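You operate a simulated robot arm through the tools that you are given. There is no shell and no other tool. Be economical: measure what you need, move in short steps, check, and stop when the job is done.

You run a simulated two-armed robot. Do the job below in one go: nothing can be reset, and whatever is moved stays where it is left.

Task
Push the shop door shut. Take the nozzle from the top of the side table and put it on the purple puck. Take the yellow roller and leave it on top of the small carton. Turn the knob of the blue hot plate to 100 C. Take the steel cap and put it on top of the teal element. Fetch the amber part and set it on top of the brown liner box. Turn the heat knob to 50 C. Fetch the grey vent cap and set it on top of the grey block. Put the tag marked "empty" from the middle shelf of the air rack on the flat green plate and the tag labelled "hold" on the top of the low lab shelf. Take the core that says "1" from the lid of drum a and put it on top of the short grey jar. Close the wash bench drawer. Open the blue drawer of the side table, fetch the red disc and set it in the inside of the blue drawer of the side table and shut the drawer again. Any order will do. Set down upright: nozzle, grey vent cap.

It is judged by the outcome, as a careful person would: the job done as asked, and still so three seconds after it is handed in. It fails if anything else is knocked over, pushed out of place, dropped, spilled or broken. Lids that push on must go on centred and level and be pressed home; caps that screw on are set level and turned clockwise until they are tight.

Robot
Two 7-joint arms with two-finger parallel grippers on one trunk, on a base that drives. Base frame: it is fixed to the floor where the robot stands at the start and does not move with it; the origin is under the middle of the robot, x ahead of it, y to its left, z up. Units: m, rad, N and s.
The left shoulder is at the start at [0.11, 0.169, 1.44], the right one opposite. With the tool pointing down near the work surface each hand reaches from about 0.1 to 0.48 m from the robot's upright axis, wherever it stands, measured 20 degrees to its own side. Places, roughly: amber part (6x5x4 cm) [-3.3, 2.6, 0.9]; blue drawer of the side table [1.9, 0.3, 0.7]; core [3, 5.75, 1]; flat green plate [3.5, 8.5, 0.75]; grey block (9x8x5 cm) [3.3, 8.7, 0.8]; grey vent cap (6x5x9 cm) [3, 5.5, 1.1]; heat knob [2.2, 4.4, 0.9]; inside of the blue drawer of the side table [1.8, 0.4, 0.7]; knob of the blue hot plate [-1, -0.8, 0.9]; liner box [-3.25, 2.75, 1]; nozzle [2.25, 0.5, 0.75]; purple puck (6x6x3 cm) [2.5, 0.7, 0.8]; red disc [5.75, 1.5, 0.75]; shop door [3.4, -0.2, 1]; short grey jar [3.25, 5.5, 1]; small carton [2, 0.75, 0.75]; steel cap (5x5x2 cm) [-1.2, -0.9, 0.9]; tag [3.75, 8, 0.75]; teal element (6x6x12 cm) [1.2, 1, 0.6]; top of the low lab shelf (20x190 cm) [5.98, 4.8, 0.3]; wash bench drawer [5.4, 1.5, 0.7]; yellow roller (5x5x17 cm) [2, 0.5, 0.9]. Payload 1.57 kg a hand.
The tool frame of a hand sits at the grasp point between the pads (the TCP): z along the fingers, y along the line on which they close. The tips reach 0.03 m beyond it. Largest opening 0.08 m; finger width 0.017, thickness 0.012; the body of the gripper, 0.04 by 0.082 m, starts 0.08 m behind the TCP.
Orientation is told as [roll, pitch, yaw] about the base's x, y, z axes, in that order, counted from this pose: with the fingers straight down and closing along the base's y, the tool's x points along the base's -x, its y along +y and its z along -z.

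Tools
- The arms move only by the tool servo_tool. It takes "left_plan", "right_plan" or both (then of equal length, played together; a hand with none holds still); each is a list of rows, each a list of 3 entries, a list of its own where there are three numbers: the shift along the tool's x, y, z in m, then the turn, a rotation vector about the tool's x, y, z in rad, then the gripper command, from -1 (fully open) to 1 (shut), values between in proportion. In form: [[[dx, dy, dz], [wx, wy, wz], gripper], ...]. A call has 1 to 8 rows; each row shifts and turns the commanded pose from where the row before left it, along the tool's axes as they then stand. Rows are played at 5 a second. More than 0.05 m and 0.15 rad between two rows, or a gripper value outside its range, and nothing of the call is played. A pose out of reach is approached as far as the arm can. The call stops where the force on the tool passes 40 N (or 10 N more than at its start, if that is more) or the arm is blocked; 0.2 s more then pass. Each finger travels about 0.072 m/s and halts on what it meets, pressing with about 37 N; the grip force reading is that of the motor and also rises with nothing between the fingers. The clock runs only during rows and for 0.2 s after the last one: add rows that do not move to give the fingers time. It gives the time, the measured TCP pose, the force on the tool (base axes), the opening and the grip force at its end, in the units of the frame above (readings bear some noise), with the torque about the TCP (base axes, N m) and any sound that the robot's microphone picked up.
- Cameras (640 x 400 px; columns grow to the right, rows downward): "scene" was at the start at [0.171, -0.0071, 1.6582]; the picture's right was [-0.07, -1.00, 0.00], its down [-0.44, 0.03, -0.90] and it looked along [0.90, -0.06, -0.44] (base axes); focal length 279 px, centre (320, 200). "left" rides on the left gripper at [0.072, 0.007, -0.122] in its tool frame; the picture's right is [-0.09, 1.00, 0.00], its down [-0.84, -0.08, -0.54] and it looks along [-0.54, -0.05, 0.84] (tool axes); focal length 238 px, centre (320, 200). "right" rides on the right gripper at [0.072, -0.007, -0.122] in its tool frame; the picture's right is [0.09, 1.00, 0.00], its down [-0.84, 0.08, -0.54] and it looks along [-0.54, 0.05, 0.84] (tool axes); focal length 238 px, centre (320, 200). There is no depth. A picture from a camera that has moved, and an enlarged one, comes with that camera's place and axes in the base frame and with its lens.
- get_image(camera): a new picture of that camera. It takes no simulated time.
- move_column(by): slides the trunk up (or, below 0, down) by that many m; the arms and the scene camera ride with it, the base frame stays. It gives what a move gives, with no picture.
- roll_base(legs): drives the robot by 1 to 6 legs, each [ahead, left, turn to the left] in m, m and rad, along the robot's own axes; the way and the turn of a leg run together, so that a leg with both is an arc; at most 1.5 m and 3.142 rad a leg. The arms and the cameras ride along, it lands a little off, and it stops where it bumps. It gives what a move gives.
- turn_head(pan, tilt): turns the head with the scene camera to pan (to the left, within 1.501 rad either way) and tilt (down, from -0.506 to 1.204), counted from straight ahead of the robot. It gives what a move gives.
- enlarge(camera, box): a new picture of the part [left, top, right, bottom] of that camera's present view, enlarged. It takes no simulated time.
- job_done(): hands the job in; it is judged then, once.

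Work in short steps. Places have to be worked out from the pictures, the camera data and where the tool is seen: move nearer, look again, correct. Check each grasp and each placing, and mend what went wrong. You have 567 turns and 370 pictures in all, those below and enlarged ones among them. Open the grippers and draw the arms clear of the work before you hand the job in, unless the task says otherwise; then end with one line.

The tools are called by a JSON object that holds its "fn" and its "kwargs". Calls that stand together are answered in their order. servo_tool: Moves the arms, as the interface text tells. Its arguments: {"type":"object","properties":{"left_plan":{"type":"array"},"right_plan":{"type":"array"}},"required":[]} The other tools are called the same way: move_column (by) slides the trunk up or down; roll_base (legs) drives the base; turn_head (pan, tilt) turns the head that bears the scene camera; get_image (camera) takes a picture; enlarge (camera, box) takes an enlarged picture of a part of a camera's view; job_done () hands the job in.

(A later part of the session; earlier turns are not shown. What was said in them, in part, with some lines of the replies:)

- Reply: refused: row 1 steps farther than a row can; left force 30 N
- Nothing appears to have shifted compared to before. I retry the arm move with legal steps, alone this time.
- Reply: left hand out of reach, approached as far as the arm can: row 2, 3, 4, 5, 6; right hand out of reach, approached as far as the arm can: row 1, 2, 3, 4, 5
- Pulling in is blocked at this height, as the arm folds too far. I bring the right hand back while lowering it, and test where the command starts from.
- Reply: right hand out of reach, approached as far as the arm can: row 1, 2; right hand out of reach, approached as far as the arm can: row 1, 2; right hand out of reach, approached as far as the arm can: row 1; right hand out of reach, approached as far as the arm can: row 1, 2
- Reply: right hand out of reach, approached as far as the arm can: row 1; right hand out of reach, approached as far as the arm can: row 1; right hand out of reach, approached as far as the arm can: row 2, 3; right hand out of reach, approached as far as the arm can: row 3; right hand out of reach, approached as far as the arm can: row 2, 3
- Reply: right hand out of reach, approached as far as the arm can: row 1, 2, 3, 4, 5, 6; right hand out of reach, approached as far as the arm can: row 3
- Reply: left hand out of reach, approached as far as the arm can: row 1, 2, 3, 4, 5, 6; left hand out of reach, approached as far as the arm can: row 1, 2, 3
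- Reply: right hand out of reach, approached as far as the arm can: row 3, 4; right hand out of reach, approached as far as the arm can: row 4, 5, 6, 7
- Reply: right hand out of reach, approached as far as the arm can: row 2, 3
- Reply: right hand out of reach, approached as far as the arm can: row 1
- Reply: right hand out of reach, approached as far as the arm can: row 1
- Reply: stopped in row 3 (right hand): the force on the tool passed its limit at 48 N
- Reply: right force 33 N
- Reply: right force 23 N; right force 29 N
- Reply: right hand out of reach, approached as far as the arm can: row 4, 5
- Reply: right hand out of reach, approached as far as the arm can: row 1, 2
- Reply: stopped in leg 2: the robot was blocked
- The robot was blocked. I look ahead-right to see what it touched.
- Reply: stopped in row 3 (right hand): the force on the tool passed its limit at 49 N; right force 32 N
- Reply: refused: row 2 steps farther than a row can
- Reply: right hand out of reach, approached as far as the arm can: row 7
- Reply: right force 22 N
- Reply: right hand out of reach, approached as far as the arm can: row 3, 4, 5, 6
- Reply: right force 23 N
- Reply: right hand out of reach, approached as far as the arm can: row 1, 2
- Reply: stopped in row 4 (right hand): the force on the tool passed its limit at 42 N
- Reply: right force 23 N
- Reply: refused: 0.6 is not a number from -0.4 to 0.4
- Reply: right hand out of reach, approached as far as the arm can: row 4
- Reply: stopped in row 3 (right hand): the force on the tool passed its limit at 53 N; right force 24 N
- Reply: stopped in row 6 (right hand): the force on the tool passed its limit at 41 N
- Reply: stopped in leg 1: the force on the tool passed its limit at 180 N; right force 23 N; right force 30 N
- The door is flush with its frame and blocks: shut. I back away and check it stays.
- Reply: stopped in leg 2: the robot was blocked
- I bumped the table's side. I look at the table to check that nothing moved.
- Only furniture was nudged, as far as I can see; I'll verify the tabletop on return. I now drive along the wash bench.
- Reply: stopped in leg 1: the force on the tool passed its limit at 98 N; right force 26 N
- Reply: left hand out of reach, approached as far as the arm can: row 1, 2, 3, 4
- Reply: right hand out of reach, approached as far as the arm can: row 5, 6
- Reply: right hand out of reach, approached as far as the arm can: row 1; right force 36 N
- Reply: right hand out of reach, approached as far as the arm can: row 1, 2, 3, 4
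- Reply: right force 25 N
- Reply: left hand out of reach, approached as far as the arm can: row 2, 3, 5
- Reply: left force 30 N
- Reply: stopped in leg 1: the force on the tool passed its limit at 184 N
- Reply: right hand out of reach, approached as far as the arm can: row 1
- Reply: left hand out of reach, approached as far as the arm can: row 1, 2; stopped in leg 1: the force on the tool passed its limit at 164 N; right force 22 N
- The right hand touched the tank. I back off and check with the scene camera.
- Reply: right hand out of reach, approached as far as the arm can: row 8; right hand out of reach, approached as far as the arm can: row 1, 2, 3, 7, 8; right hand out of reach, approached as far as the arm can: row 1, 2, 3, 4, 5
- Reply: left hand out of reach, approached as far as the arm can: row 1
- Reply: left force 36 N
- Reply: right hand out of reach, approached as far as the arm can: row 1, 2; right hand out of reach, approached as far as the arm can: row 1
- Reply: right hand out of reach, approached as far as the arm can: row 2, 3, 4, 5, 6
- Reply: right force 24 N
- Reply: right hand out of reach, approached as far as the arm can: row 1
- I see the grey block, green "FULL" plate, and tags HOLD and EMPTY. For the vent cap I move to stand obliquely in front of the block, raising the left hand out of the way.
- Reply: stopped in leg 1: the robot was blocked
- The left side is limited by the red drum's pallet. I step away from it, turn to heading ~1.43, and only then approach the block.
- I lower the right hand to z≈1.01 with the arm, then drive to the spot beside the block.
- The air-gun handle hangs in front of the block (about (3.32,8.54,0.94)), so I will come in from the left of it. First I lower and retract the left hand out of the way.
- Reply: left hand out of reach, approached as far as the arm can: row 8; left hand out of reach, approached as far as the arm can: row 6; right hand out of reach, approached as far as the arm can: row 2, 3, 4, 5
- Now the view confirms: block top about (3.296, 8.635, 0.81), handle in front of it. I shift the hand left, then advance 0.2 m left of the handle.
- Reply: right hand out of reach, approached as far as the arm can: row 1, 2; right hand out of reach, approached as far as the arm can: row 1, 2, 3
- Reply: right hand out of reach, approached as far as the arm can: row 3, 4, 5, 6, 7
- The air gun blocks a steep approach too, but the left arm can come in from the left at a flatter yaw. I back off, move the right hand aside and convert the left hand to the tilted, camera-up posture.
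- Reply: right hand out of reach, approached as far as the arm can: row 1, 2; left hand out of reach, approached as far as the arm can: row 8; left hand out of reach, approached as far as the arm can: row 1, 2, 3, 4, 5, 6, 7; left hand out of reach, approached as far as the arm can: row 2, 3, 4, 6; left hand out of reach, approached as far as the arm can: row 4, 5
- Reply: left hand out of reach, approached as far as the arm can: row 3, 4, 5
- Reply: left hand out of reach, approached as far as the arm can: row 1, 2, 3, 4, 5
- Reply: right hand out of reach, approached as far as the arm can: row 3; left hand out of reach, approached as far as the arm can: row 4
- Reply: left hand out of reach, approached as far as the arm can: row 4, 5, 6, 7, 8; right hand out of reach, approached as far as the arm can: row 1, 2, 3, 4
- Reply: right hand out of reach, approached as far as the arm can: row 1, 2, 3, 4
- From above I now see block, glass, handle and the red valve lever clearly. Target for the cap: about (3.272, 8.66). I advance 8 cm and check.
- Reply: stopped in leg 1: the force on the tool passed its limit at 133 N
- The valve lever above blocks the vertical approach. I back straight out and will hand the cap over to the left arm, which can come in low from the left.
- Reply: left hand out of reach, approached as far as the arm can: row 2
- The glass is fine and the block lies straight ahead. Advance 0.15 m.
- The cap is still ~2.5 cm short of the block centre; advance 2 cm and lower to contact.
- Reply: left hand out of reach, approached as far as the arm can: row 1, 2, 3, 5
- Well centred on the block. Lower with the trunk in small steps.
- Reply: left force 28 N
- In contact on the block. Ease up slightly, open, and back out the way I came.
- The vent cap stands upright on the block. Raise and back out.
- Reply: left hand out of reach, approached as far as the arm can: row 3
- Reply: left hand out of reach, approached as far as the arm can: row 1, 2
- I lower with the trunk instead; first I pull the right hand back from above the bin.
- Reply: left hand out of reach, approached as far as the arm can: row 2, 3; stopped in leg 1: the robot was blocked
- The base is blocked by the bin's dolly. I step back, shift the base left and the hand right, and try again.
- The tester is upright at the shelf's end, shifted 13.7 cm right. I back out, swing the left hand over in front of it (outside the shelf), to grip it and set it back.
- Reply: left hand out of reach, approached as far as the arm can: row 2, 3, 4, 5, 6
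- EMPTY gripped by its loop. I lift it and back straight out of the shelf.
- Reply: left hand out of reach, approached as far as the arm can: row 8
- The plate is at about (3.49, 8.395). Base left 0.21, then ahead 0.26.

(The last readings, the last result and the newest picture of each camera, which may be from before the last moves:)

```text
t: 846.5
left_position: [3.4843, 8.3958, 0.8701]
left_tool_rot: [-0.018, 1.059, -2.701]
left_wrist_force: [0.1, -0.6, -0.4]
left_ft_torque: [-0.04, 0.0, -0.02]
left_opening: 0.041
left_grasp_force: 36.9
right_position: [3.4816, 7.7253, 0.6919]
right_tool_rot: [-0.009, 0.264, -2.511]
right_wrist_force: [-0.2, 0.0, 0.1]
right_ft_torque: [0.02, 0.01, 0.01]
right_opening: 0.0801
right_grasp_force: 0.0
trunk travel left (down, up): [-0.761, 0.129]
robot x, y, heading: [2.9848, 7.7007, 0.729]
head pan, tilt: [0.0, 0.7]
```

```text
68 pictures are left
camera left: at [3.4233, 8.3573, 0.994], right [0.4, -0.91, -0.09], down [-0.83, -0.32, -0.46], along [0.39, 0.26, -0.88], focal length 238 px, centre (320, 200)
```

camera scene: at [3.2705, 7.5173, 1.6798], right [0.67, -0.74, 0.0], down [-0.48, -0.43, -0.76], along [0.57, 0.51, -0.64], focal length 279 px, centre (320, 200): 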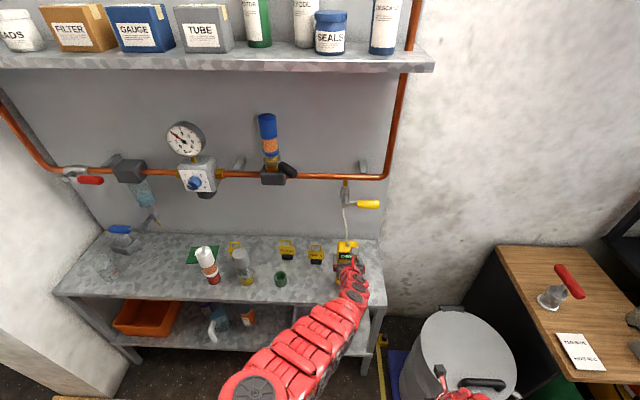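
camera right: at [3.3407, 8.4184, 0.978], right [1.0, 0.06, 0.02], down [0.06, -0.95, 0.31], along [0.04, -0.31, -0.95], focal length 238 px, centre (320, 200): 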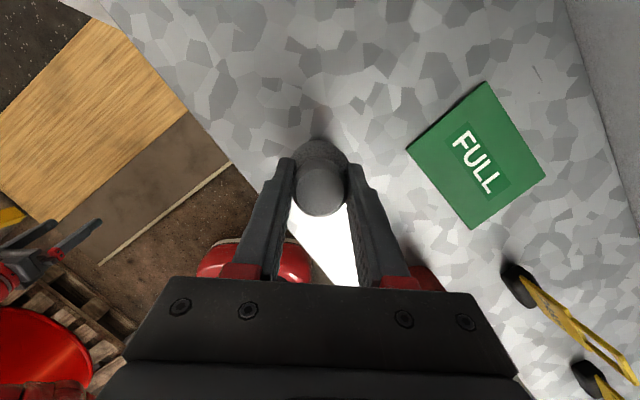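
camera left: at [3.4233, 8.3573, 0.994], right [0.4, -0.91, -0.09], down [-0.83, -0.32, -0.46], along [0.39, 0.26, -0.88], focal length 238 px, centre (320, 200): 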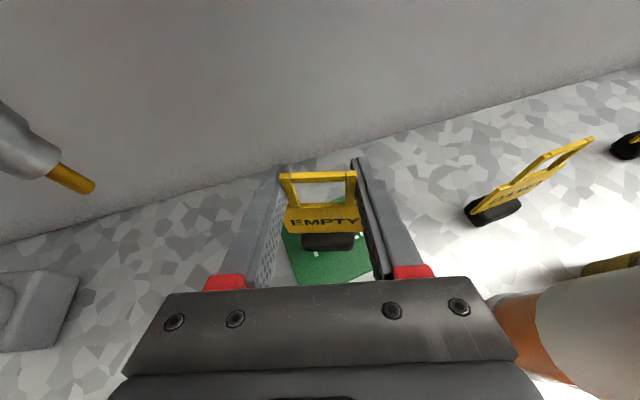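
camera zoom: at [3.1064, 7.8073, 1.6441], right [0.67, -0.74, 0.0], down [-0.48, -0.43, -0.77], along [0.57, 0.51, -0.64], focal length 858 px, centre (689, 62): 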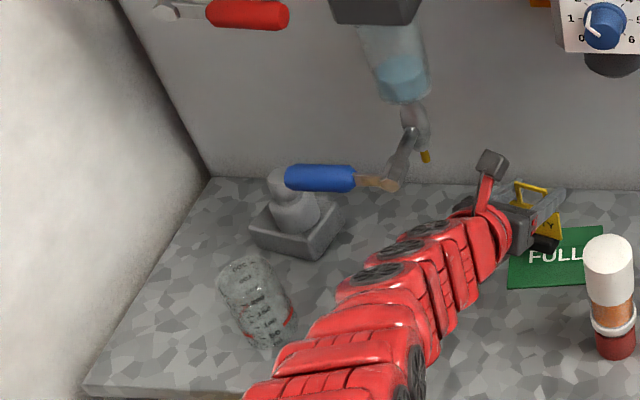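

The tag is over the plate centre within about 1 cm. Lower to contact.

{"fn": "move_column", "kwargs": {"by": -0.024}}

{"fn": "move_column", "kwargs": {"by": -0.007}}

{"fn": "move_column", "kwargs": {"by": -0.005}}

```text
t: 847.2
left_position: [3.4848, 8.396, 0.8462]
left_tool_rot: [-0.017, 1.056, -2.702]
left_wrist_force: [0.4, 0.9, -1.0]
left_ft_torque: [0.0, -0.01, 0.03]
left_opening: 0.0414
left_grasp_force: 37.0
right_position: [3.4838, 7.7277, 0.6675]
right_tool_rot: [-0.009, 0.262, -2.511]
right_wrist_force: [0.4, 0.1, -1.2]
right_ft_torque: [0.01, 0.02, -0.01]
right_opening: 0.0801
right_grasp_force: 0.1
trunk travel left (down, up): [-0.737, 0.153]
robot x, y, heading: [2.9865, 7.6979, 0.732]
head pan, tilt: [0.0, 0.7]
```

```text
t: 847.7
left_position: [3.4845, 8.3949, 0.8381]
left_tool_rot: [-0.019, 1.055, -2.702]
left_wrist_force: [0.1, 0.0, -1.0]
left_ft_torque: [-0.04, 0.02, 0.0]
left_opening: 0.041
left_grasp_force: 36.8
right_position: [3.4823, 7.726, 0.6616]
right_tool_rot: [-0.008, 0.262, -2.513]
right_wrist_force: [0.0, 0.0, 0.1]
right_ft_torque: [-0.03, 0.02, 0.02]
right_opening: 0.08
right_grasp_force: 0.1
trunk travel left (down, up): [-0.73, 0.16]
robot x, y, heading: [2.9837, 7.6962, 0.729]
head pan, tilt: [0.0, 0.7]
```

```text
t: 848.3
left_position: [3.485, 8.3966, 0.8382]
left_tool_rot: [-0.021, 1.062, -2.703]
left_wrist_force: [2.0, 3.6, 16.2]
left_ft_torque: [-0.09, -0.26, 0.0]
left_opening: 0.0412
left_grasp_force: 36.9
right_position: [3.4815, 7.7254, 0.6572]
right_tool_rot: [-0.01, 0.263, -2.51]
right_wrist_force: [0.9, 0.6, -0.1]
right_ft_torque: [-0.03, -0.03, 0.0]
right_opening: 0.0801
right_grasp_force: 0.0
trunk travel left (down, up): [-0.725, 0.165]
robot x, y, heading: [2.9866, 7.6986, 0.73]
head pan, tilt: [0.0, 0.7]
```

Contact. Open, rise clear of the loop, then back out.

{"fn": "servo_tool", "kwargs": {"left_plan": [[[0, 0, 0], [0, 0, 0], 0], [[0, 0, 0], [0, 0, 0], -0.4], [[0, 0, 0], [0, 0, 0], -0.6], [[0, 0, 0], [0, 0, 0], -0.6]]}}

{"fn": "move_column", "kwargs": {"by": 0.075}}

{"fn": "roll_base", "kwargs": {"legs": [[-0.3, 0, 0]]}}

{"fn": "get_image", "kwargs": {"camera": "scene"}}

```text
t: 849.3
left_position: [3.4851, 8.3947, 0.8343]
left_tool_rot: [-0.017, 1.056, -2.702]
left_wrist_force: [-0.5, 0.2, 0.0]
left_ft_torque: [-0.02, -0.06, 0.0]
left_opening: 0.0641
left_grasp_force: 0.0
right_position: [3.4819, 7.727, 0.6566]
right_tool_rot: [-0.01, 0.262, -2.512]
right_wrist_force: [-0.2, 0.3, 0.4]
right_ft_torque: [0.03, 0.04, 0.01]
right_opening: 0.0802
right_grasp_force: 0.0
trunk travel left (down, up): [-0.725, 0.165]
robot x, y, heading: [2.9819, 7.7019, 0.73]
head pan, tilt: [0.0, 0.7]
```

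```text
t: 850.4
left_position: [3.4847, 8.396, 0.9095]
left_tool_rot: [-0.017, 1.055, -2.703]
left_wrist_force: [-0.3, -0.7, 0.5]
left_ft_torque: [0.0, -0.01, 0.01]
left_opening: 0.0638
left_grasp_force: 0.1
right_position: [3.4832, 7.7267, 0.7318]
right_tool_rot: [-0.007, 0.261, -2.511]
right_wrist_force: [0.0, 0.2, -0.2]
right_ft_torque: [0.02, 0.03, -0.01]
right_opening: 0.0798
right_grasp_force: 0.1
trunk travel left (down, up): [-0.8, 0.09]
robot x, y, heading: [2.989, 7.6979, 0.726]
head pan, tilt: [0.0, 0.7]
```

```text
t: 852.5
left_position: [3.2573, 8.1941, 0.911]
left_tool_rot: [-0.018, 1.058, -2.697]
left_wrist_force: [-0.4, -0.4, -0.3]
left_ft_torque: [0.01, -0.02, 0.02]
left_opening: 0.0639
left_grasp_force: 0.1
right_position: [3.2583, 7.5258, 0.7323]
right_tool_rot: [-0.01, 0.265, -2.507]
right_wrist_force: [-0.2, -0.1, -0.2]
right_ft_torque: [0.04, 0.02, -0.03]
right_opening: 0.08
right_grasp_force: 0.1
trunk travel left (down, up): [-0.8, 0.09]
robot x, y, heading: [2.7642, 7.4964, 0.737]
head pan, tilt: [0.0, 0.7]
stopped in leg 1: the robot was blocked; the commanded pose is now the measured one
```

```text
67 pictures are left
camera scene: at [2.8823, 7.6052, 1.6832], right [0.67, -0.74, 0.0], down [-0.48, -0.43, -0.77], along [0.57, 0.51, -0.64], focal length 279 px, centre (320, 200)
```

scene: 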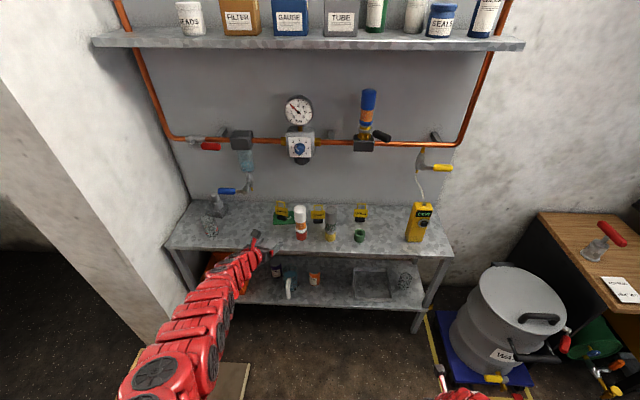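

EMPTY stands on the green plate. Next HOLD at (3.735, 8.118): yaw the hand back, slide right in front of the shelf, then go in.

{"fn": "servo_tool", "kwargs": {"left_plan": [[[0, 0, 0], [0.11, 0, -0.06], -1], [[0, 0, 0], [0.11, 0, -0.06], -1], [[0, 0, 0], [0, 0, 0], -1]]}}

{"fn": "roll_base", "kwargs": {"legs": [[0, -0.378, 0], [0.18, 0, 0]]}}

{"fn": "get_image", "kwargs": {"camera": "left"}}

```text
t: 853.3
left_position: [3.2587, 8.1959, 0.9082]
left_tool_rot: [-0.023, 1.056, -2.448]
left_wrist_force: [-0.3, 0.7, -0.1]
left_ft_torque: [-0.03, 0.0, -0.02]
left_opening: 0.0798
left_grasp_force: 0.0
right_position: [3.2599, 7.5282, 0.7313]
right_tool_rot: [-0.009, 0.26, -2.506]
right_wrist_force: [-0.2, 1.0, 0.3]
right_ft_torque: [-0.02, -0.01, 0.01]
right_opening: 0.0801
right_grasp_force: 0.0
trunk travel left (down, up): [-0.8, 0.09]
robot x, y, heading: [2.7619, 7.496, 0.736]
head pan, tilt: [0.0, 0.7]
```

```text
t: 856.8
left_position: [3.6435, 8.0378, 0.909]
left_tool_rot: [-0.025, 1.058, -2.452]
left_wrist_force: [-0.3, -1.1, 0.1]
left_ft_torque: [0.01, -0.01, 0.0]
left_opening: 0.08
left_grasp_force: 0.1
right_position: [3.6448, 7.37, 0.7318]
right_tool_rot: [-0.01, 0.263, -2.507]
right_wrist_force: [-1.0, 0.6, 0.1]
right_ft_torque: [-0.02, 0.0, 0.02]
right_opening: 0.0802
right_grasp_force: 0.1
trunk travel left (down, up): [-0.8, 0.09]
robot x, y, heading: [3.1434, 7.3414, 0.736]
head pan, tilt: [0.0, 0.7]
```

```text
66 pictures are left
camera left: at [3.5946, 7.9864, 1.032], right [0.62, -0.78, -0.09], down [-0.72, -0.51, -0.46], along [0.32, 0.35, -0.88], focal length 238 px, centre (320, 200)
```

left: 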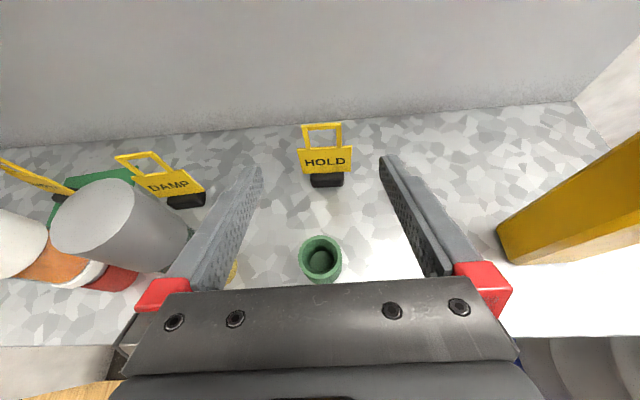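

HOLD is exactly ahead, 12 cm. Advance, lower, grip.

{"fn": "roll_base", "kwargs": {"legs": [[0.12, 0, 0]]}}

{"fn": "move_column", "kwargs": {"by": -0.078}}

{"fn": "get_image", "kwargs": {"camera": "left"}}

```text
t: 858.1
left_position: [3.734, 8.1187, 0.9083]
left_tool_rot: [-0.025, 1.058, -2.451]
left_wrist_force: [-0.7, 0.1, -0.6]
left_ft_torque: [-0.06, 0.02, -0.01]
left_opening: 0.0795
left_grasp_force: 0.1
right_position: [3.7352, 7.4493, 0.7326]
right_tool_rot: [-0.011, 0.262, -2.507]
right_wrist_force: [-0.1, 0.1, 0.3]
right_ft_torque: [0.04, 0.02, 0.01]
right_opening: 0.08
right_grasp_force: 0.1
trunk travel left (down, up): [-0.8, 0.09]
robot x, y, heading: [3.2379, 7.4208, 0.731]
head pan, tilt: [0.0, 0.7]
```

```text
t: 859.2
left_position: [3.7343, 8.12, 0.831]
left_tool_rot: [-0.025, 1.058, -2.453]
left_wrist_force: [0.2, 0.2, 0.4]
left_ft_torque: [-0.01, -0.02, -0.01]
left_opening: 0.0801
left_grasp_force: 0.1
right_position: [3.7347, 7.4486, 0.6531]
right_tool_rot: [-0.009, 0.263, -2.507]
right_wrist_force: [0.3, 0.1, 0.3]
right_ft_torque: [0.02, 0.0, 0.0]
right_opening: 0.0797
right_grasp_force: 0.1
trunk travel left (down, up): [-0.722, 0.168]
robot x, y, heading: [3.237, 7.4242, 0.731]
head pan, tilt: [0.0, 0.7]
```

```text
65 pictures are left
camera left: at [3.6847, 8.0668, 0.9536], right [0.61, -0.78, -0.09], down [-0.72, -0.51, -0.46], along [0.32, 0.35, -0.88], focal length 238 px, centre (320, 200)
```

left: 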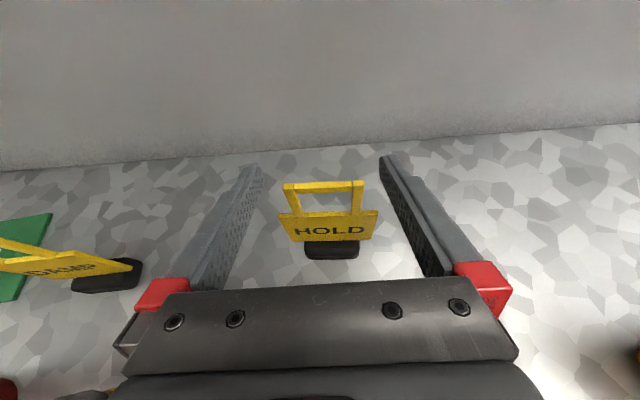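

{"fn": "servo_tool", "kwargs": {"left_plan": [[[0, 0.003, 0], [0, 0, 0], -0.5], [[0, 0, 0], [0, 0, 0], 0], [[0, 0, 0], [0, 0, 0], 0.3], [[0, 0, 0], [0, 0, 0], 0.3], [[0, 0, 0], [0, 0, 0], 0.3]]}}

{"fn": "move_column", "kwargs": {"by": 0.1}}

{"fn": "roll_base", "kwargs": {"legs": [[-0.35, 0, 0]]}}

{"fn": "get_image", "kwargs": {"camera": "left"}}

```text
t: 860.4
left_position: [3.7359, 8.1172, 0.8307]
left_tool_rot: [-0.024, 1.058, -2.452]
left_wrist_force: [0.8, 0.7, 0.6]
left_ft_torque: [0.0, -0.01, 0.02]
left_opening: 0.0409
left_grasp_force: 36.9
right_position: [3.7341, 7.4503, 0.6531]
right_tool_rot: [-0.01, 0.264, -2.506]
right_wrist_force: [-0.8, -0.6, -0.4]
right_ft_torque: [-0.02, 0.0, -0.01]
right_opening: 0.0798
right_grasp_force: 0.1
trunk travel left (down, up): [-0.722, 0.168]
robot x, y, heading: [3.2371, 7.4197, 0.734]
head pan, tilt: [0.0, 0.7]
```

```text
t: 861.8
left_position: [3.7362, 8.117, 0.9316]
left_tool_rot: [-0.023, 1.058, -2.451]
left_wrist_force: [1.0, 0.0, -1.2]
left_ft_torque: [0.0, -0.05, 0.02]
left_opening: 0.041
left_grasp_force: 37.1
right_position: [3.7348, 7.4504, 0.753]
right_tool_rot: [-0.01, 0.262, -2.508]
right_wrist_force: [-0.3, 0.1, 0.5]
right_ft_torque: [0.01, 0.02, -0.02]
right_opening: 0.0799
right_grasp_force: 0.1
trunk travel left (down, up): [-0.822, 0.068]
robot x, y, heading: [3.2387, 7.4194, 0.731]
head pan, tilt: [0.0, 0.7]
```

```text
t: 864.0
left_position: [3.4746, 7.8828, 0.9303]
left_tool_rot: [-0.024, 1.058, -2.452]
left_wrist_force: [0.0, -0.4, -0.7]
left_ft_torque: [0.02, 0.01, -0.02]
left_opening: 0.0409
left_grasp_force: 36.7
right_position: [3.4743, 7.2169, 0.7539]
right_tool_rot: [-0.011, 0.261, -2.506]
right_wrist_force: [-0.3, 0.0, 0.5]
right_ft_torque: [-0.01, -0.01, 0.0]
right_opening: 0.08
right_grasp_force: 0.2
trunk travel left (down, up): [-0.822, 0.068]
robot x, y, heading: [2.9777, 7.1853, 0.732]
head pan, tilt: [0.0, 0.7]
```

```text
64 pictures are left
camera left: at [3.425, 7.8305, 1.0536], right [0.62, -0.78, -0.09], down [-0.72, -0.51, -0.46], along [0.31, 0.35, -0.88], focal length 238 px, centre (320, 200)
```

left: 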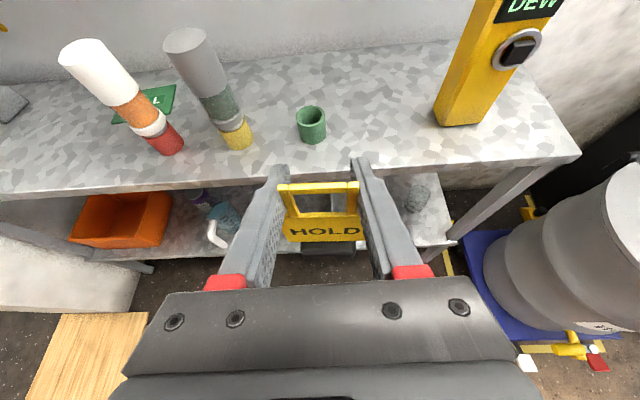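

{"fn": "turn_head", "kwargs": {"pan": 0.3, "tilt": 0.5}}

{"fn": "enlarge", "kwargs": {"camera": "scene", "box": [200, 130, 480, 290]}}

```text
t: 864.8
left_position: [3.4749, 7.8833, 0.9297]
left_tool_rot: [-0.024, 1.059, -2.451]
left_wrist_force: [0.1, 0.3, -1.1]
left_ft_torque: [0.01, 0.04, 0.02]
left_opening: 0.0412
left_grasp_force: 37.6
right_position: [3.474, 7.2159, 0.7525]
right_tool_rot: [-0.012, 0.263, -2.507]
right_wrist_force: [0.0, -0.5, 0.1]
right_ft_torque: [0.0, 0.02, -0.02]
right_opening: 0.0801
right_grasp_force: 0.0
trunk travel left (down, up): [-0.822, 0.068]
robot x, y, heading: [2.9788, 7.1834, 0.733]
head pan, tilt: [0.3, 0.499]
```

```text
2.29 times, centred on (340, 210) of scene
camera zoom: at [3.0821, 7.3167, 1.7226], right [0.86, -0.51, 0.0], down [-0.24, -0.41, -0.88], along [0.45, 0.75, -0.48], focal length 638 px, centre (274, 177)
```

zoom: 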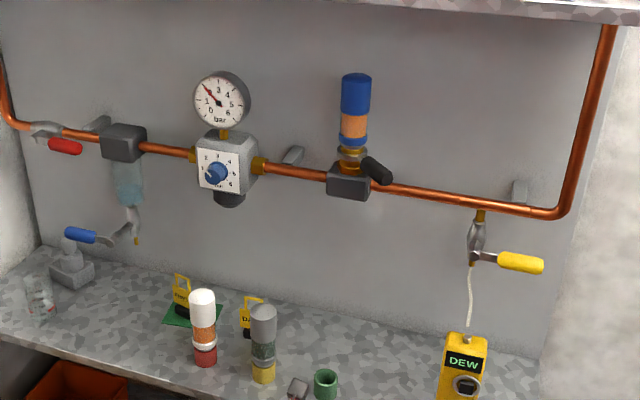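

All placements on the rack are right. HOLD goes to the low lab shelf near (5.98, 4.8, 0.3). I turn to face south-east and drive between drum and cart.

{"fn": "roll_base", "kwargs": {"legs": [[0, 0, -1.53], [0.5, 0.2, 0], [0.65, 0.05, 0]]}}

{"fn": "turn_head", "kwargs": {"pan": 0, "tilt": 0.5}}

{"fn": "get_image", "kwargs": {"camera": "scene"}}

```text
t: 874.9
left_position: [4.6679, 6.0562, 0.9307]
left_tool_rot: [-0.024, 1.058, 2.289]
left_wrist_force: [0.4, 0.4, -1.4]
left_ft_torque: [-0.04, -0.01, -0.01]
left_opening: 0.0409
left_grasp_force: 37.1
right_position: [3.9999, 6.036, 0.7534]
right_tool_rot: [-0.01, 0.264, 2.237]
right_wrist_force: [0.4, 0.7, -0.2]
right_ft_torque: [0.0, -0.04, 0.03]
right_opening: 0.0799
right_grasp_force: 0.0
trunk travel left (down, up): [-0.822, 0.068]
robot x, y, heading: [3.9543, 6.5329, -0.804]
head pan, tilt: [0.3, 0.499]
```

```text
t: 875.7
left_position: [4.6679, 6.055, 0.9306]
left_tool_rot: [-0.024, 1.058, 2.292]
left_wrist_force: [-0.4, -0.5, -0.1]
left_ft_torque: [0.01, 0.03, -0.01]
left_opening: 0.041
left_grasp_force: 37.5
right_position: [4.0018, 6.036, 0.7549]
right_tool_rot: [-0.011, 0.263, 2.234]
right_wrist_force: [0.4, 0.0, -0.3]
right_ft_torque: [0.0, -0.01, -0.01]
right_opening: 0.0799
right_grasp_force: 0.0
trunk travel left (down, up): [-0.822, 0.068]
robot x, y, heading: [3.9515, 6.5301, -0.808]
head pan, tilt: [0.0, 0.499]
```

```text
62 pictures are left
camera scene: at [4.0741, 6.4079, 1.7226], right [-0.72, -0.69, 0.0], down [-0.33, 0.35, -0.88], along [0.61, -0.63, -0.48], focal length 279 px, centre (320, 200)
```

scene: 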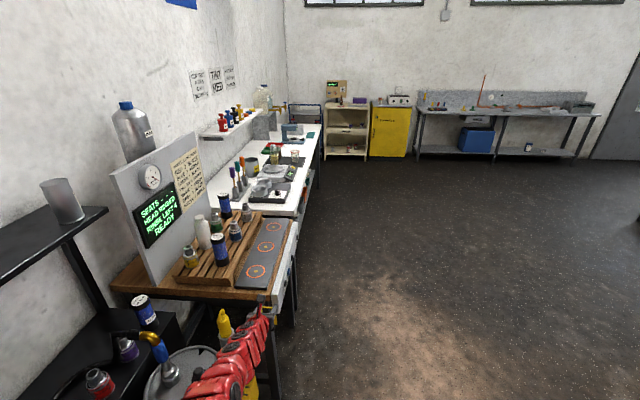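

The white lab bench with its low shelf runs along the wall ahead-left. I move right, away from the station, and drive down alongside it.

{"fn": "roll_base", "kwargs": {"legs": [[0, -0.5, 0], [1.3, -0.25, 0], [1.3, -0.2, 0], [0, 0, 1.47]]}}

{"fn": "turn_head", "kwargs": {"pan": 0, "tilt": 0.6}}

{"fn": "get_image", "kwargs": {"camera": "scene"}}

```text
t: 894.7
left_position: [5.5989, 4.6391, 0.9317]
left_tool_rot: [-0.025, 1.058, -2.531]
left_wrist_force: [-0.6, -1.3, -0.9]
left_ft_torque: [0.01, 0.01, 0.03]
left_opening: 0.041
left_grasp_force: 36.8
right_position: [5.5457, 3.9755, 0.753]
right_tool_rot: [-0.009, 0.265, -2.585]
right_wrist_force: [-0.4, 0.1, -0.6]
right_ft_torque: [0.01, 0.02, 0.0]
right_opening: 0.08
right_grasp_force: 0.0
trunk travel left (down, up): [-0.822, 0.068]
robot x, y, heading: [5.0475, 3.9873, 0.656]
head pan, tilt: [0.0, 0.499]
```

```text
t: 895.4
left_position: [5.6005, 4.6395, 0.9308]
left_tool_rot: [-0.024, 1.058, -2.53]
left_wrist_force: [0.5, -0.5, -1.8]
left_ft_torque: [-0.03, 0.0, -0.02]
left_opening: 0.041
left_grasp_force: 37.1
right_position: [5.5458, 3.9759, 0.7525]
right_tool_rot: [-0.011, 0.262, -2.584]
right_wrist_force: [-0.3, -0.2, -0.2]
right_ft_torque: [0.0, 0.01, -0.03]
right_opening: 0.0801
right_grasp_force: 0.2
trunk travel left (down, up): [-0.822, 0.068]
robot x, y, heading: [5.0488, 3.9832, 0.65]
head pan, tilt: [0.0, 0.6]
```

```text
61 pictures are left
camera scene: at [5.1811, 4.0872, 1.7135], right [0.61, -0.79, 0.0], down [-0.45, -0.34, -0.83], along [0.65, 0.5, -0.56], focal length 279 px, centre (320, 200)
```

scene: 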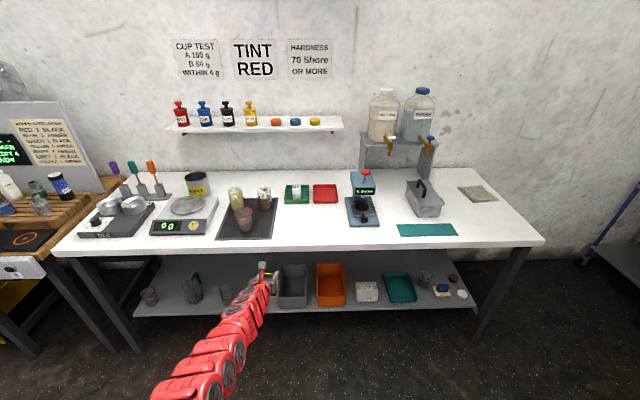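

{"fn": "enlarge", "kwargs": {"camera": "scene", "box": [120, 240, 500, 350]}}

```text
1.68 times, centred on (310, 295) of scene
camera zoom: at [5.1811, 4.0872, 1.7135], right [0.61, -0.79, 0.0], down [-0.45, -0.34, -0.83], along [0.65, 0.5, -0.56], focal length 470 px, centre (337, 40)
```

zoom: 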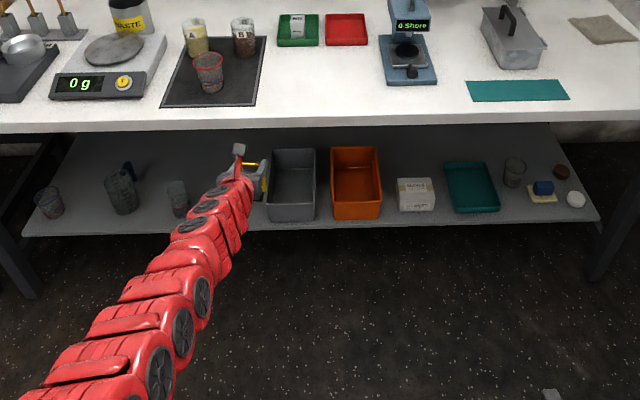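

There is a free gap of about 24 cm on the low shelf left of the grey bin, around (5.81, 5.04). I lower the trunk (in front of the bench), then go in.

{"fn": "move_column", "kwargs": {"by": -0.4}}

{"fn": "move_column", "kwargs": {"by": -0.07}}

{"fn": "roll_base", "kwargs": {"legs": [[0, 0.19, 0], [0.15, 0, 0]]}}

{"fn": "get_image", "kwargs": {"camera": "left"}}

{"fn": "get_image", "kwargs": {"camera": "scene"}}

```text
t: 899.2
left_position: [5.5989, 4.6404, 0.5306]
left_tool_rot: [-0.025, 1.057, -2.531]
left_wrist_force: [-0.4, 0.6, -1.1]
left_ft_torque: [0.0, 0.01, 0.0]
left_opening: 0.0411
left_grasp_force: 36.7
right_position: [5.5461, 3.9755, 0.3527]
right_tool_rot: [-0.011, 0.264, -2.586]
right_wrist_force: [0.5, -0.4, 0.7]
right_ft_torque: [-0.01, 0.0, 0.0]
right_opening: 0.08
right_grasp_force: 0.1
trunk travel left (down, up): [-0.422, 0.468]
robot x, y, heading: [5.0492, 3.9828, 0.658]
head pan, tilt: [0.0, 0.6]
```

```text
t: 900.3
left_position: [5.6012, 4.6401, 0.4617]
left_tool_rot: [-0.025, 1.058, -2.532]
left_wrist_force: [-0.4, 0.0, -0.8]
left_ft_torque: [0.01, -0.02, -0.02]
left_opening: 0.0411
left_grasp_force: 37.2
right_position: [5.5458, 3.9766, 0.2835]
right_tool_rot: [-0.011, 0.262, -2.586]
right_wrist_force: [0.2, 0.3, -0.3]
right_ft_torque: [-0.02, -0.01, 0.0]
right_opening: 0.0798
right_grasp_force: 0.0
trunk travel left (down, up): [-0.352, 0.538]
robot x, y, heading: [5.0507, 3.9851, 0.651]
head pan, tilt: [0.0, 0.6]
```

```text
t: 902.8
left_position: [5.6032, 4.8807, 0.4588]
left_tool_rot: [-0.024, 1.056, -2.531]
left_wrist_force: [0.3, 0.6, -0.2]
left_ft_torque: [0.02, -0.01, 0.01]
left_opening: 0.041
left_grasp_force: 37.2
right_position: [5.5479, 4.2165, 0.2838]
right_tool_rot: [-0.01, 0.262, -2.586]
right_wrist_force: [0.2, -0.6, 0.0]
right_ft_torque: [-0.03, 0.0, -0.02]
right_opening: 0.0802
right_grasp_force: 0.1
trunk travel left (down, up): [-0.352, 0.538]
robot x, y, heading: [5.0464, 4.2269, 0.659]
head pan, tilt: [0.0, 0.6]
```

```text
59 pictures are left
camera left: at [5.5486, 4.8325, 0.5831], right [0.55, -0.83, -0.09], down [-0.76, -0.45, -0.46], along [0.34, 0.32, -0.88], focal length 238 px, centre (320, 200)
```

left: 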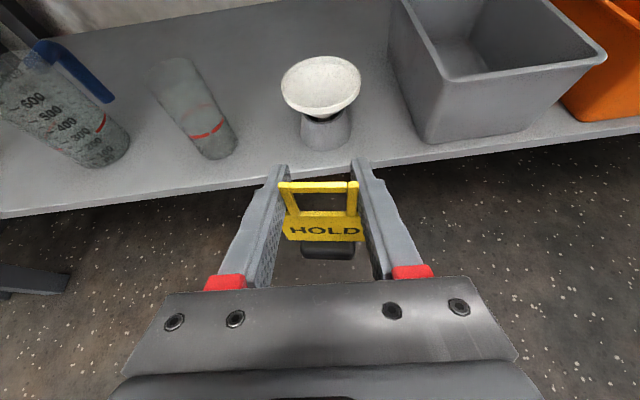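

```text
58 pictures are left
camera scene: at [5.1832, 4.3284, 1.2433], right [0.61, -0.79, 0.0], down [-0.45, -0.34, -0.82], along [0.65, 0.5, -0.57], focal length 279 px, centre (320, 200)
```

scene: 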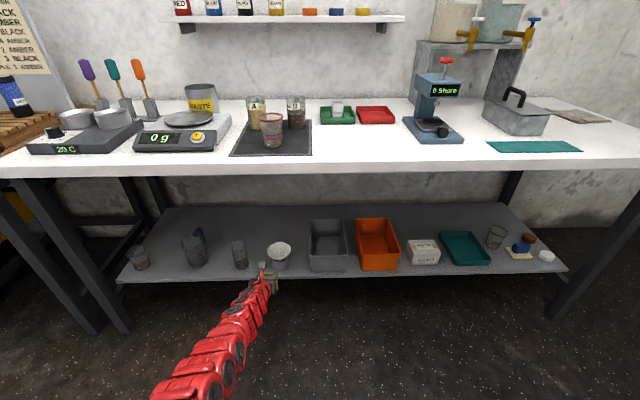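

A funnel stands in that gap. The gap between the left cup and the jug is wider (free about 16 cm), target about (5.463, 5.424). I slide left and look.

{"fn": "roll_base", "kwargs": {"legs": [[-0.05, 0, 0], [0, 0.515, 0]]}}

{"fn": "get_image", "kwargs": {"camera": "left"}}

```text
t: 906.4
left_position: [5.2427, 5.2657, 0.4599]
left_tool_rot: [-0.022, 1.058, -2.527]
left_wrist_force: [0.2, 0.0, -0.7]
left_ft_torque: [-0.02, -0.04, 0.01]
left_opening: 0.0412
left_grasp_force: 37.2
right_position: [5.1895, 4.6019, 0.2832]
right_tool_rot: [-0.011, 0.263, -2.583]
right_wrist_force: [0.1, -0.6, 1.0]
right_ft_torque: [0.03, 0.01, -0.03]
right_opening: 0.08
right_grasp_force: 0.1
trunk travel left (down, up): [-0.352, 0.538]
robot x, y, heading: [4.6919, 4.6085, 0.661]
head pan, tilt: [0.0, 0.6]
```

```text
57 pictures are left
camera left: at [5.1895, 5.2178, 0.5836], right [0.55, -0.83, -0.09], down [-0.76, -0.46, -0.46], along [0.34, 0.32, -0.88], focal length 238 px, centre (320, 200)
```

left: 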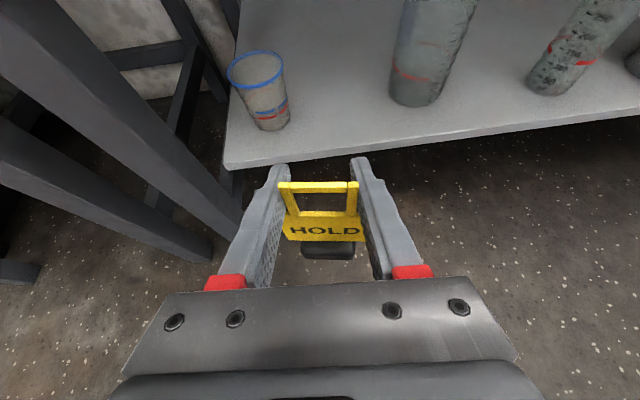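

The space between cup and jug is clear (about 16 cm). Go in 0.25 m, slightly right.

{"fn": "roll_base", "kwargs": {"legs": [[0.12, -0.04, 0], [0.12, 0, 0]]}}

{"fn": "get_image", "kwargs": {"camera": "left"}}

```text
t: 908.5
left_position: [5.4556, 5.3796, 0.4597]
left_tool_rot: [-0.024, 1.057, -2.527]
left_wrist_force: [-0.1, 0.3, -0.9]
left_ft_torque: [0.02, 0.03, 0.0]
left_opening: 0.041
left_grasp_force: 37.3
right_position: [5.4055, 4.7156, 0.2828]
right_tool_rot: [-0.011, 0.262, -2.581]
right_wrist_force: [0.3, 0.6, -0.4]
right_ft_torque: [0.01, 0.0, -0.03]
right_opening: 0.0799
right_grasp_force: 0.0
trunk travel left (down, up): [-0.352, 0.538]
robot x, y, heading: [4.9065, 4.7269, 0.654]
head pan, tilt: [0.0, 0.6]
```

```text
56 pictures are left
camera left: at [5.4029, 5.3328, 0.5829], right [0.55, -0.83, -0.09], down [-0.76, -0.46, -0.46], along [0.34, 0.32, -0.88], focal length 238 px, centre (320, 200)
```

left: 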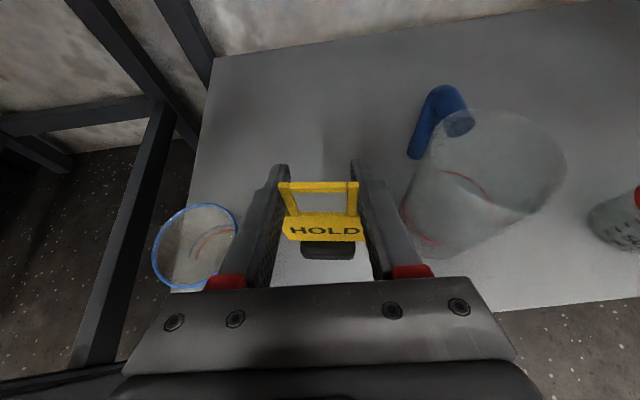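

{"fn": "move_column", "kwargs": {"by": -0.045}}

{"fn": "move_column", "kwargs": {"by": -0.01}}

{"fn": "move_column", "kwargs": {"by": -0.008}}

```text
t: 909.3
left_position: [5.4563, 5.3809, 0.4167]
left_tool_rot: [-0.026, 1.056, -2.528]
left_wrist_force: [0.4, -0.1, -0.8]
left_ft_torque: [0.01, -0.02, -0.02]
left_opening: 0.0408
left_grasp_force: 37.1
right_position: [5.4042, 4.7167, 0.2385]
right_tool_rot: [-0.01, 0.264, -2.582]
right_wrist_force: [-0.1, 0.2, 0.7]
right_ft_torque: [0.01, -0.05, -0.02]
right_opening: 0.0799
right_grasp_force: 0.1
trunk travel left (down, up): [-0.307, 0.583]
robot x, y, heading: [4.9072, 4.7269, 0.658]
head pan, tilt: [0.0, 0.6]
```

```text
t: 909.9
left_position: [5.4557, 5.3796, 0.4064]
left_tool_rot: [-0.024, 1.058, -2.526]
left_wrist_force: [-1.2, 0.1, -1.3]
left_ft_torque: [0.0, 0.02, 0.0]
left_opening: 0.0411
left_grasp_force: 36.8
right_position: [5.4043, 4.7169, 0.2278]
right_tool_rot: [-0.012, 0.262, -2.583]
right_wrist_force: [0.5, -0.2, 0.1]
right_ft_torque: [0.01, 0.0, -0.02]
right_opening: 0.0803
right_grasp_force: 0.0
trunk travel left (down, up): [-0.297, 0.593]
robot x, y, heading: [4.907, 4.7228, 0.66]
head pan, tilt: [0.0, 0.6]
```

```text
t: 910.5
left_position: [5.4548, 5.381, 0.3986]
left_tool_rot: [-0.024, 1.058, -2.528]
left_wrist_force: [-0.2, 0.8, -0.4]
left_ft_torque: [0.0, -0.01, 0.0]
left_opening: 0.041
left_grasp_force: 37.2
right_position: [5.4035, 4.7153, 0.2207]
right_tool_rot: [-0.011, 0.264, -2.582]
right_wrist_force: [0.0, 0.0, 0.2]
right_ft_torque: [0.0, 0.0, -0.02]
right_opening: 0.0802
right_grasp_force: 0.0
trunk travel left (down, up): [-0.289, 0.601]
robot x, y, heading: [4.9056, 4.7233, 0.655]
head pan, tilt: [0.0, 0.6]
```

{"fn": "move_column", "kwargs": {"by": -0.008}}

{"fn": "move_column", "kwargs": {"by": -0.006}}

{"fn": "get_image", "kwargs": {"camera": "left"}}

```text
t: 911.0
left_position: [5.4562, 5.3799, 0.3916]
left_tool_rot: [-0.023, 1.06, -2.527]
left_wrist_force: [2.4, 2.2, 5.5]
left_ft_torque: [0.01, -0.21, 0.03]
left_opening: 0.0411
left_grasp_force: 36.9
right_position: [5.4035, 4.7168, 0.2131]
right_tool_rot: [-0.013, 0.263, -2.583]
right_wrist_force: [0.5, 0.1, 0.2]
right_ft_torque: [-0.02, 0.01, 0.0]
right_opening: 0.0798
right_grasp_force: 0.1
trunk travel left (down, up): [-0.281, 0.609]
robot x, y, heading: [4.9038, 4.7207, 0.658]
head pan, tilt: [0.0, 0.6]
```

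```text
t: 911.6
left_position: [5.456, 5.3808, 0.3893]
left_tool_rot: [-0.027, 1.065, -2.53]
left_wrist_force: [0.1, 3.1, 26.7]
left_ft_torque: [-0.07, -0.11, -0.09]
left_opening: 0.041
left_grasp_force: 37.3
right_position: [5.4034, 4.7161, 0.2086]
right_tool_rot: [-0.013, 0.267, -2.581]
right_wrist_force: [0.9, 0.5, -0.6]
right_ft_torque: [-0.02, -0.03, 0.02]
right_opening: 0.0799
right_grasp_force: 0.0
trunk travel left (down, up): [-0.275, 0.615]
robot x, y, heading: [4.9072, 4.7244, 0.659]
head pan, tilt: [0.0, 0.6]
```

```text
55 pictures are left
camera left: at [5.4022, 5.3325, 0.5117], right [0.55, -0.83, -0.09], down [-0.76, -0.45, -0.47], along [0.34, 0.33, -0.88], focal length 238 px, centre (320, 200)
```

left: 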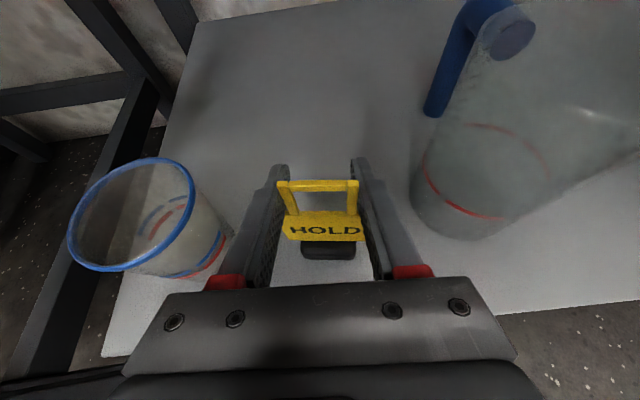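

Contact with the shelf. Open modestly, rise above the loop, and back out.

{"fn": "servo_tool", "kwargs": {"left_plan": [[[0, 0, 0], [0, 0, 0], 0.1], [[0, 0, 0], [0, 0, 0], -0.2], [[0, 0, 0], [0, 0, 0], -0.45], [[0, 0, 0], [0, 0, 0], -0.45]]}}

{"fn": "move_column", "kwargs": {"by": 0.08}}

{"fn": "roll_base", "kwargs": {"legs": [[-0.35, 0, 0]]}}

{"fn": "get_image", "kwargs": {"camera": "left"}}

```text
t: 912.6
left_position: [5.4563, 5.3807, 0.3821]
left_tool_rot: [-0.022, 1.054, -2.528]
left_wrist_force: [-0.4, -0.6, 0.1]
left_ft_torque: [-0.01, 0.0, -0.01]
left_opening: 0.0582
left_grasp_force: 0.1
right_position: [5.4045, 4.7169, 0.2059]
right_tool_rot: [-0.012, 0.264, -2.585]
right_wrist_force: [0.1, -0.6, -0.8]
right_ft_torque: [0.01, 0.0, 0.0]
right_opening: 0.0797
right_grasp_force: 0.2
trunk travel left (down, up): [-0.275, 0.615]
robot x, y, heading: [4.9058, 4.7219, 0.657]
head pan, tilt: [0.0, 0.6]
```

```text
t: 913.8
left_position: [5.4554, 5.3801, 0.4627]
left_tool_rot: [-0.023, 1.057, -2.527]
left_wrist_force: [0.2, 0.6, 0.0]
left_ft_torque: [0.02, -0.01, -0.01]
left_opening: 0.0578
left_grasp_force: 0.1
right_position: [5.404, 4.7172, 0.2862]
right_tool_rot: [-0.01, 0.263, -2.583]
right_wrist_force: [-0.1, 0.3, -0.7]
right_ft_torque: [-0.03, 0.01, -0.01]
right_opening: 0.0801
right_grasp_force: 0.1
trunk travel left (down, up): [-0.355, 0.535]
robot x, y, heading: [4.9048, 4.7232, 0.66]
head pan, tilt: [0.0, 0.6]
```

```text
t: 916.0
left_position: [5.1796, 5.1657, 0.4642]
left_tool_rot: [-0.024, 1.059, -2.529]
left_wrist_force: [0.8, 0.1, -0.2]
left_ft_torque: [0.0, 0.03, -0.03]
left_opening: 0.0584
left_grasp_force: 0.1
right_position: [5.1269, 4.5025, 0.2871]
right_tool_rot: [-0.01, 0.262, -2.585]
right_wrist_force: [-0.7, -0.1, -0.5]
right_ft_torque: [0.01, -0.01, -0.01]
right_opening: 0.0802
right_grasp_force: 0.1
trunk travel left (down, up): [-0.355, 0.535]
robot x, y, heading: [4.6301, 4.5117, 0.658]
head pan, tilt: [0.0, 0.6]
```

```text
54 pictures are left
camera left: at [5.1265, 5.1183, 0.587], right [0.55, -0.83, -0.09], down [-0.76, -0.46, -0.46], along [0.34, 0.33, -0.88], focal length 238 px, centre (320, 200)
```

left: 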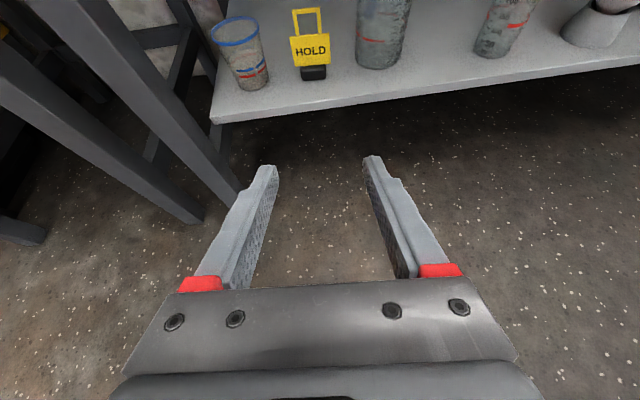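

HOLD stands on the low shelf. I raise the trunk and check the drum (core on jar) and surroundings.

{"fn": "move_column", "kwargs": {"by": 0.4}}

{"fn": "turn_head", "kwargs": {"pan": 1.5, "tilt": 0.35}}

{"fn": "enlarge", "kwargs": {"camera": "scene", "box": [0, 100, 260, 260]}}

```text
t: 919.9
left_position: [5.1803, 5.1663, 0.8638]
left_tool_rot: [-0.023, 1.057, -2.528]
left_wrist_force: [0.4, 0.2, 0.4]
left_ft_torque: [0.04, 0.0, -0.03]
left_opening: 0.0581
left_grasp_force: 0.1
right_position: [5.1263, 4.503, 0.6857]
right_tool_rot: [-0.01, 0.263, -2.584]
right_wrist_force: [0.4, 0.3, 0.0]
right_ft_torque: [-0.02, 0.02, 0.02]
right_opening: 0.0801
right_grasp_force: 0.1
trunk travel left (down, up): [-0.755, 0.135]
robot x, y, heading: [4.6294, 4.511, 0.661]
head pan, tilt: [0.0, 0.6]
```

```text
t: 921.5
left_position: [5.1805, 5.1656, 0.8648]
left_tool_rot: [-0.026, 1.058, -2.529]
left_wrist_force: [-0.4, 0.8, 0.9]
left_ft_torque: [0.0, 0.03, 0.0]
left_opening: 0.0579
left_grasp_force: 0.1
right_position: [5.126, 4.5034, 0.6854]
right_tool_rot: [-0.01, 0.264, -2.586]
right_wrist_force: [-0.1, 0.0, 0.0]
right_ft_torque: [-0.03, 0.02, -0.03]
right_opening: 0.0798
right_grasp_force: 0.1
trunk travel left (down, up): [-0.755, 0.135]
robot x, y, heading: [4.6252, 4.5062, 0.65]
head pan, tilt: [1.499, 0.351]
```

```text
2.46 times, centred on (130, 180) of scene
camera zoom: at [4.6405, 4.6372, 1.6693], right [0.83, 0.55, 0.0], down [0.19, -0.29, -0.94], along [-0.52, 0.78, -0.34], focal length 687 px, centre (788, 249)
```

zoom: 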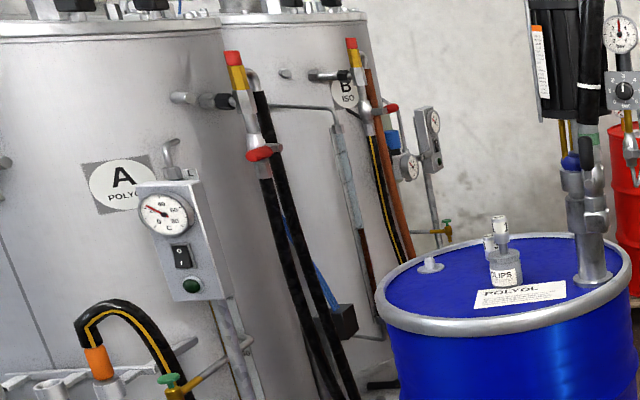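

Core 1 is safely on the jar. I turn to check the door, the wash bench and the side table from afar.

{"fn": "roll_base", "kwargs": {"legs": [[0, 0, -1.3], [0, 0, -1.2]]}}

{"fn": "turn_head", "kwargs": {"pan": 0.1, "tilt": 0.3}}

{"fn": "get_image", "kwargs": {"camera": "scene"}}

```text
t: 928.0
left_position: [4.604, 3.6559, 0.8643]
left_tool_rot: [-0.024, 1.057, 1.281]
left_wrist_force: [-1.0, 0.0, 0.4]
left_ft_torque: [0.01, 0.0, 0.03]
left_opening: 0.0581
left_grasp_force: 0.0
right_position: [4.2323, 4.209, 0.6866]
right_tool_rot: [-0.009, 0.262, 1.227]
right_wrist_force: [0.5, 0.1, -0.2]
right_ft_torque: [0.03, 0.0, 0.02]
right_opening: 0.0801
right_grasp_force: 0.1
trunk travel left (down, up): [-0.755, 0.135]
robot x, y, heading: [4.627, 4.5133, -1.817]
head pan, tilt: [1.499, 0.351]
```

```text
t: 929.5
left_position: [4.6048, 3.6556, 0.8642]
left_tool_rot: [-0.024, 1.059, 1.282]
left_wrist_force: [0.1, 0.5, 0.1]
left_ft_torque: [-0.02, -0.02, -0.01]
left_opening: 0.0581
left_grasp_force: 0.1
right_position: [4.2332, 4.2093, 0.6862]
right_tool_rot: [-0.009, 0.264, 1.226]
right_wrist_force: [0.0, -0.9, -0.5]
right_ft_torque: [-0.02, -0.01, 0.0]
right_opening: 0.0798
right_grasp_force: 0.0
trunk travel left (down, up): [-0.755, 0.135]
robot x, y, heading: [4.6285, 4.5137, -1.813]
head pan, tilt: [0.099, 0.3]
```

```text
52 pictures are left
camera scene: at [4.5951, 4.3403, 1.674], right [-0.99, 0.15, 0.0], down [0.04, 0.29, -0.96], along [-0.14, -0.95, -0.3], focal length 279 px, centre (320, 200)
```

scene: 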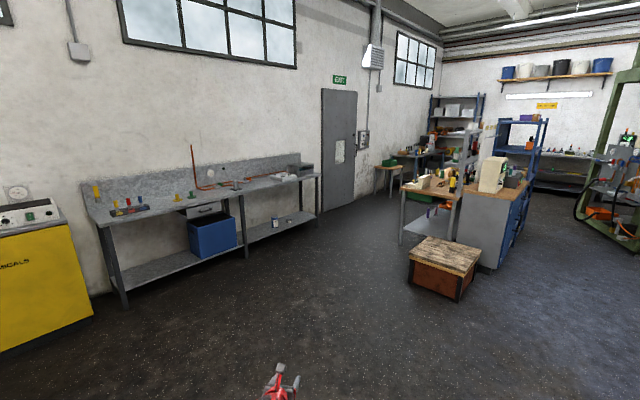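

{"fn": "enlarge", "kwargs": {"camera": "scene", "box": [160, 70, 400, 260]}}

{"fn": "enlarge", "kwargs": {"camera": "scene", "box": [380, 140, 500, 230]}}

```text
2.11 times, centred on (280, 165) of scene
camera zoom: at [4.5951, 4.3403, 1.674], right [-0.99, 0.15, 0.0], down [0.04, 0.29, -0.96], along [-0.14, -0.95, -0.3], focal length 587 px, centre (404, 274)
```

zoom: 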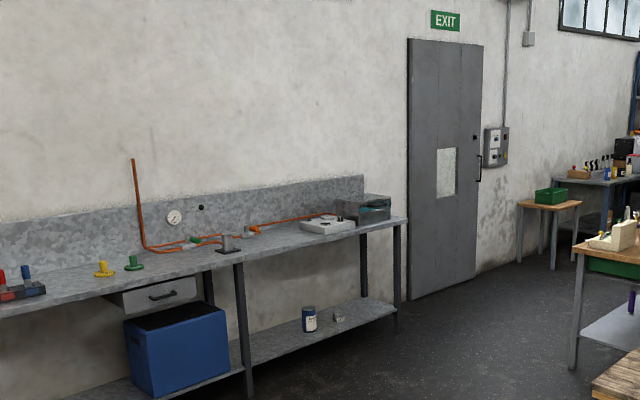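

```text
4.44 times, centred on (440, 185) of scene
camera zoom: at [4.5951, 4.3403, 1.674], right [-0.99, 0.15, 0.0], down [0.04, 0.29, -0.96], along [-0.14, -0.95, -0.3], focal length 1240 px, centre (-213, 267)
```

zoom: 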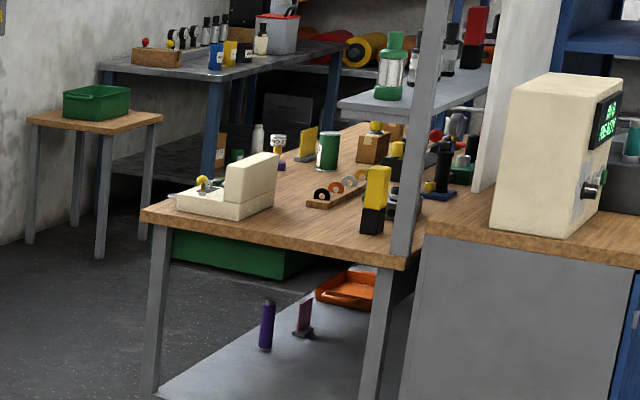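

Door and wash drawer are shut. I want a closer look at the roller on the carton.

{"fn": "enlarge", "kwargs": {"camera": "scene", "box": [430, 150, 480, 190]}}

```text
10.00 times, centred on (455, 170) of scene
camera zoom: at [4.5951, 4.3403, 1.674], right [-0.99, 0.15, 0.0], down [0.04, 0.29, -0.96], along [-0.14, -0.95, -0.3], focal length 2790 px, centre (-1030, 500)
```

zoom: 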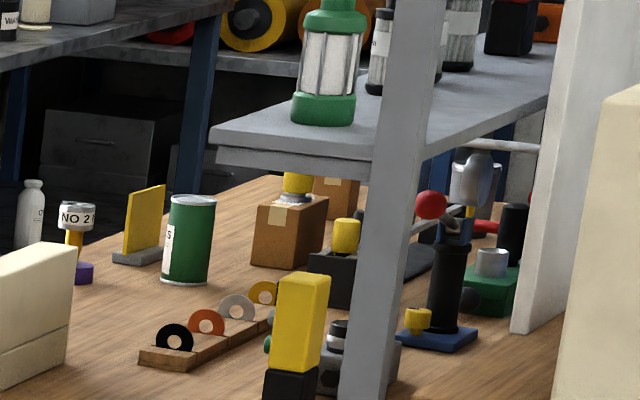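

Roller and nozzle stand as placed (the roller's top is just hidden by the shelf). I open the left gripper fully; both arms are clear.

{"fn": "servo_tool", "kwargs": {"left_plan": [[[0, 0, 0], [0, 0, 0], -1], [[0, 0, 0], [0, 0, 0], -1]], "right_plan": [[[0, 0, 0], [0, 0, 0], -1], [[0, 0, 0], [0, 0, 0], -1]]}}

{"fn": "job_done", "kwargs": {}}

```text
t: 930.1
left_position: [4.6041, 3.655, 0.8638]
left_tool_rot: [-0.025, 1.058, 1.281]
left_wrist_force: [0.1, -0.2, 0.3]
left_ft_torque: [-0.03, -0.02, -0.02]
left_opening: 0.08
left_grasp_force: 0.2
right_position: [4.2339, 4.2085, 0.6869]
right_tool_rot: [-0.011, 0.265, 1.225]
right_wrist_force: [0.0, 0.2, -0.2]
right_ft_torque: [0.02, 0.02, 0.01]
right_opening: 0.0801
right_grasp_force: 0.0
trunk travel left (down, up): [-0.755, 0.135]
robot x, y, heading: [4.6313, 4.513, -1.817]
head pan, tilt: [0.099, 0.3]
```

```text
The job is handed in.
```

I completed every part of the task and handed the job in. Along the way I swept the DEW tester about 14 cm along the air rack shelf and set it back within about a centimetre by my measurements. I also bumped the side table, the heater tank and the air rack's valve lever, and saw no damage afterwards.
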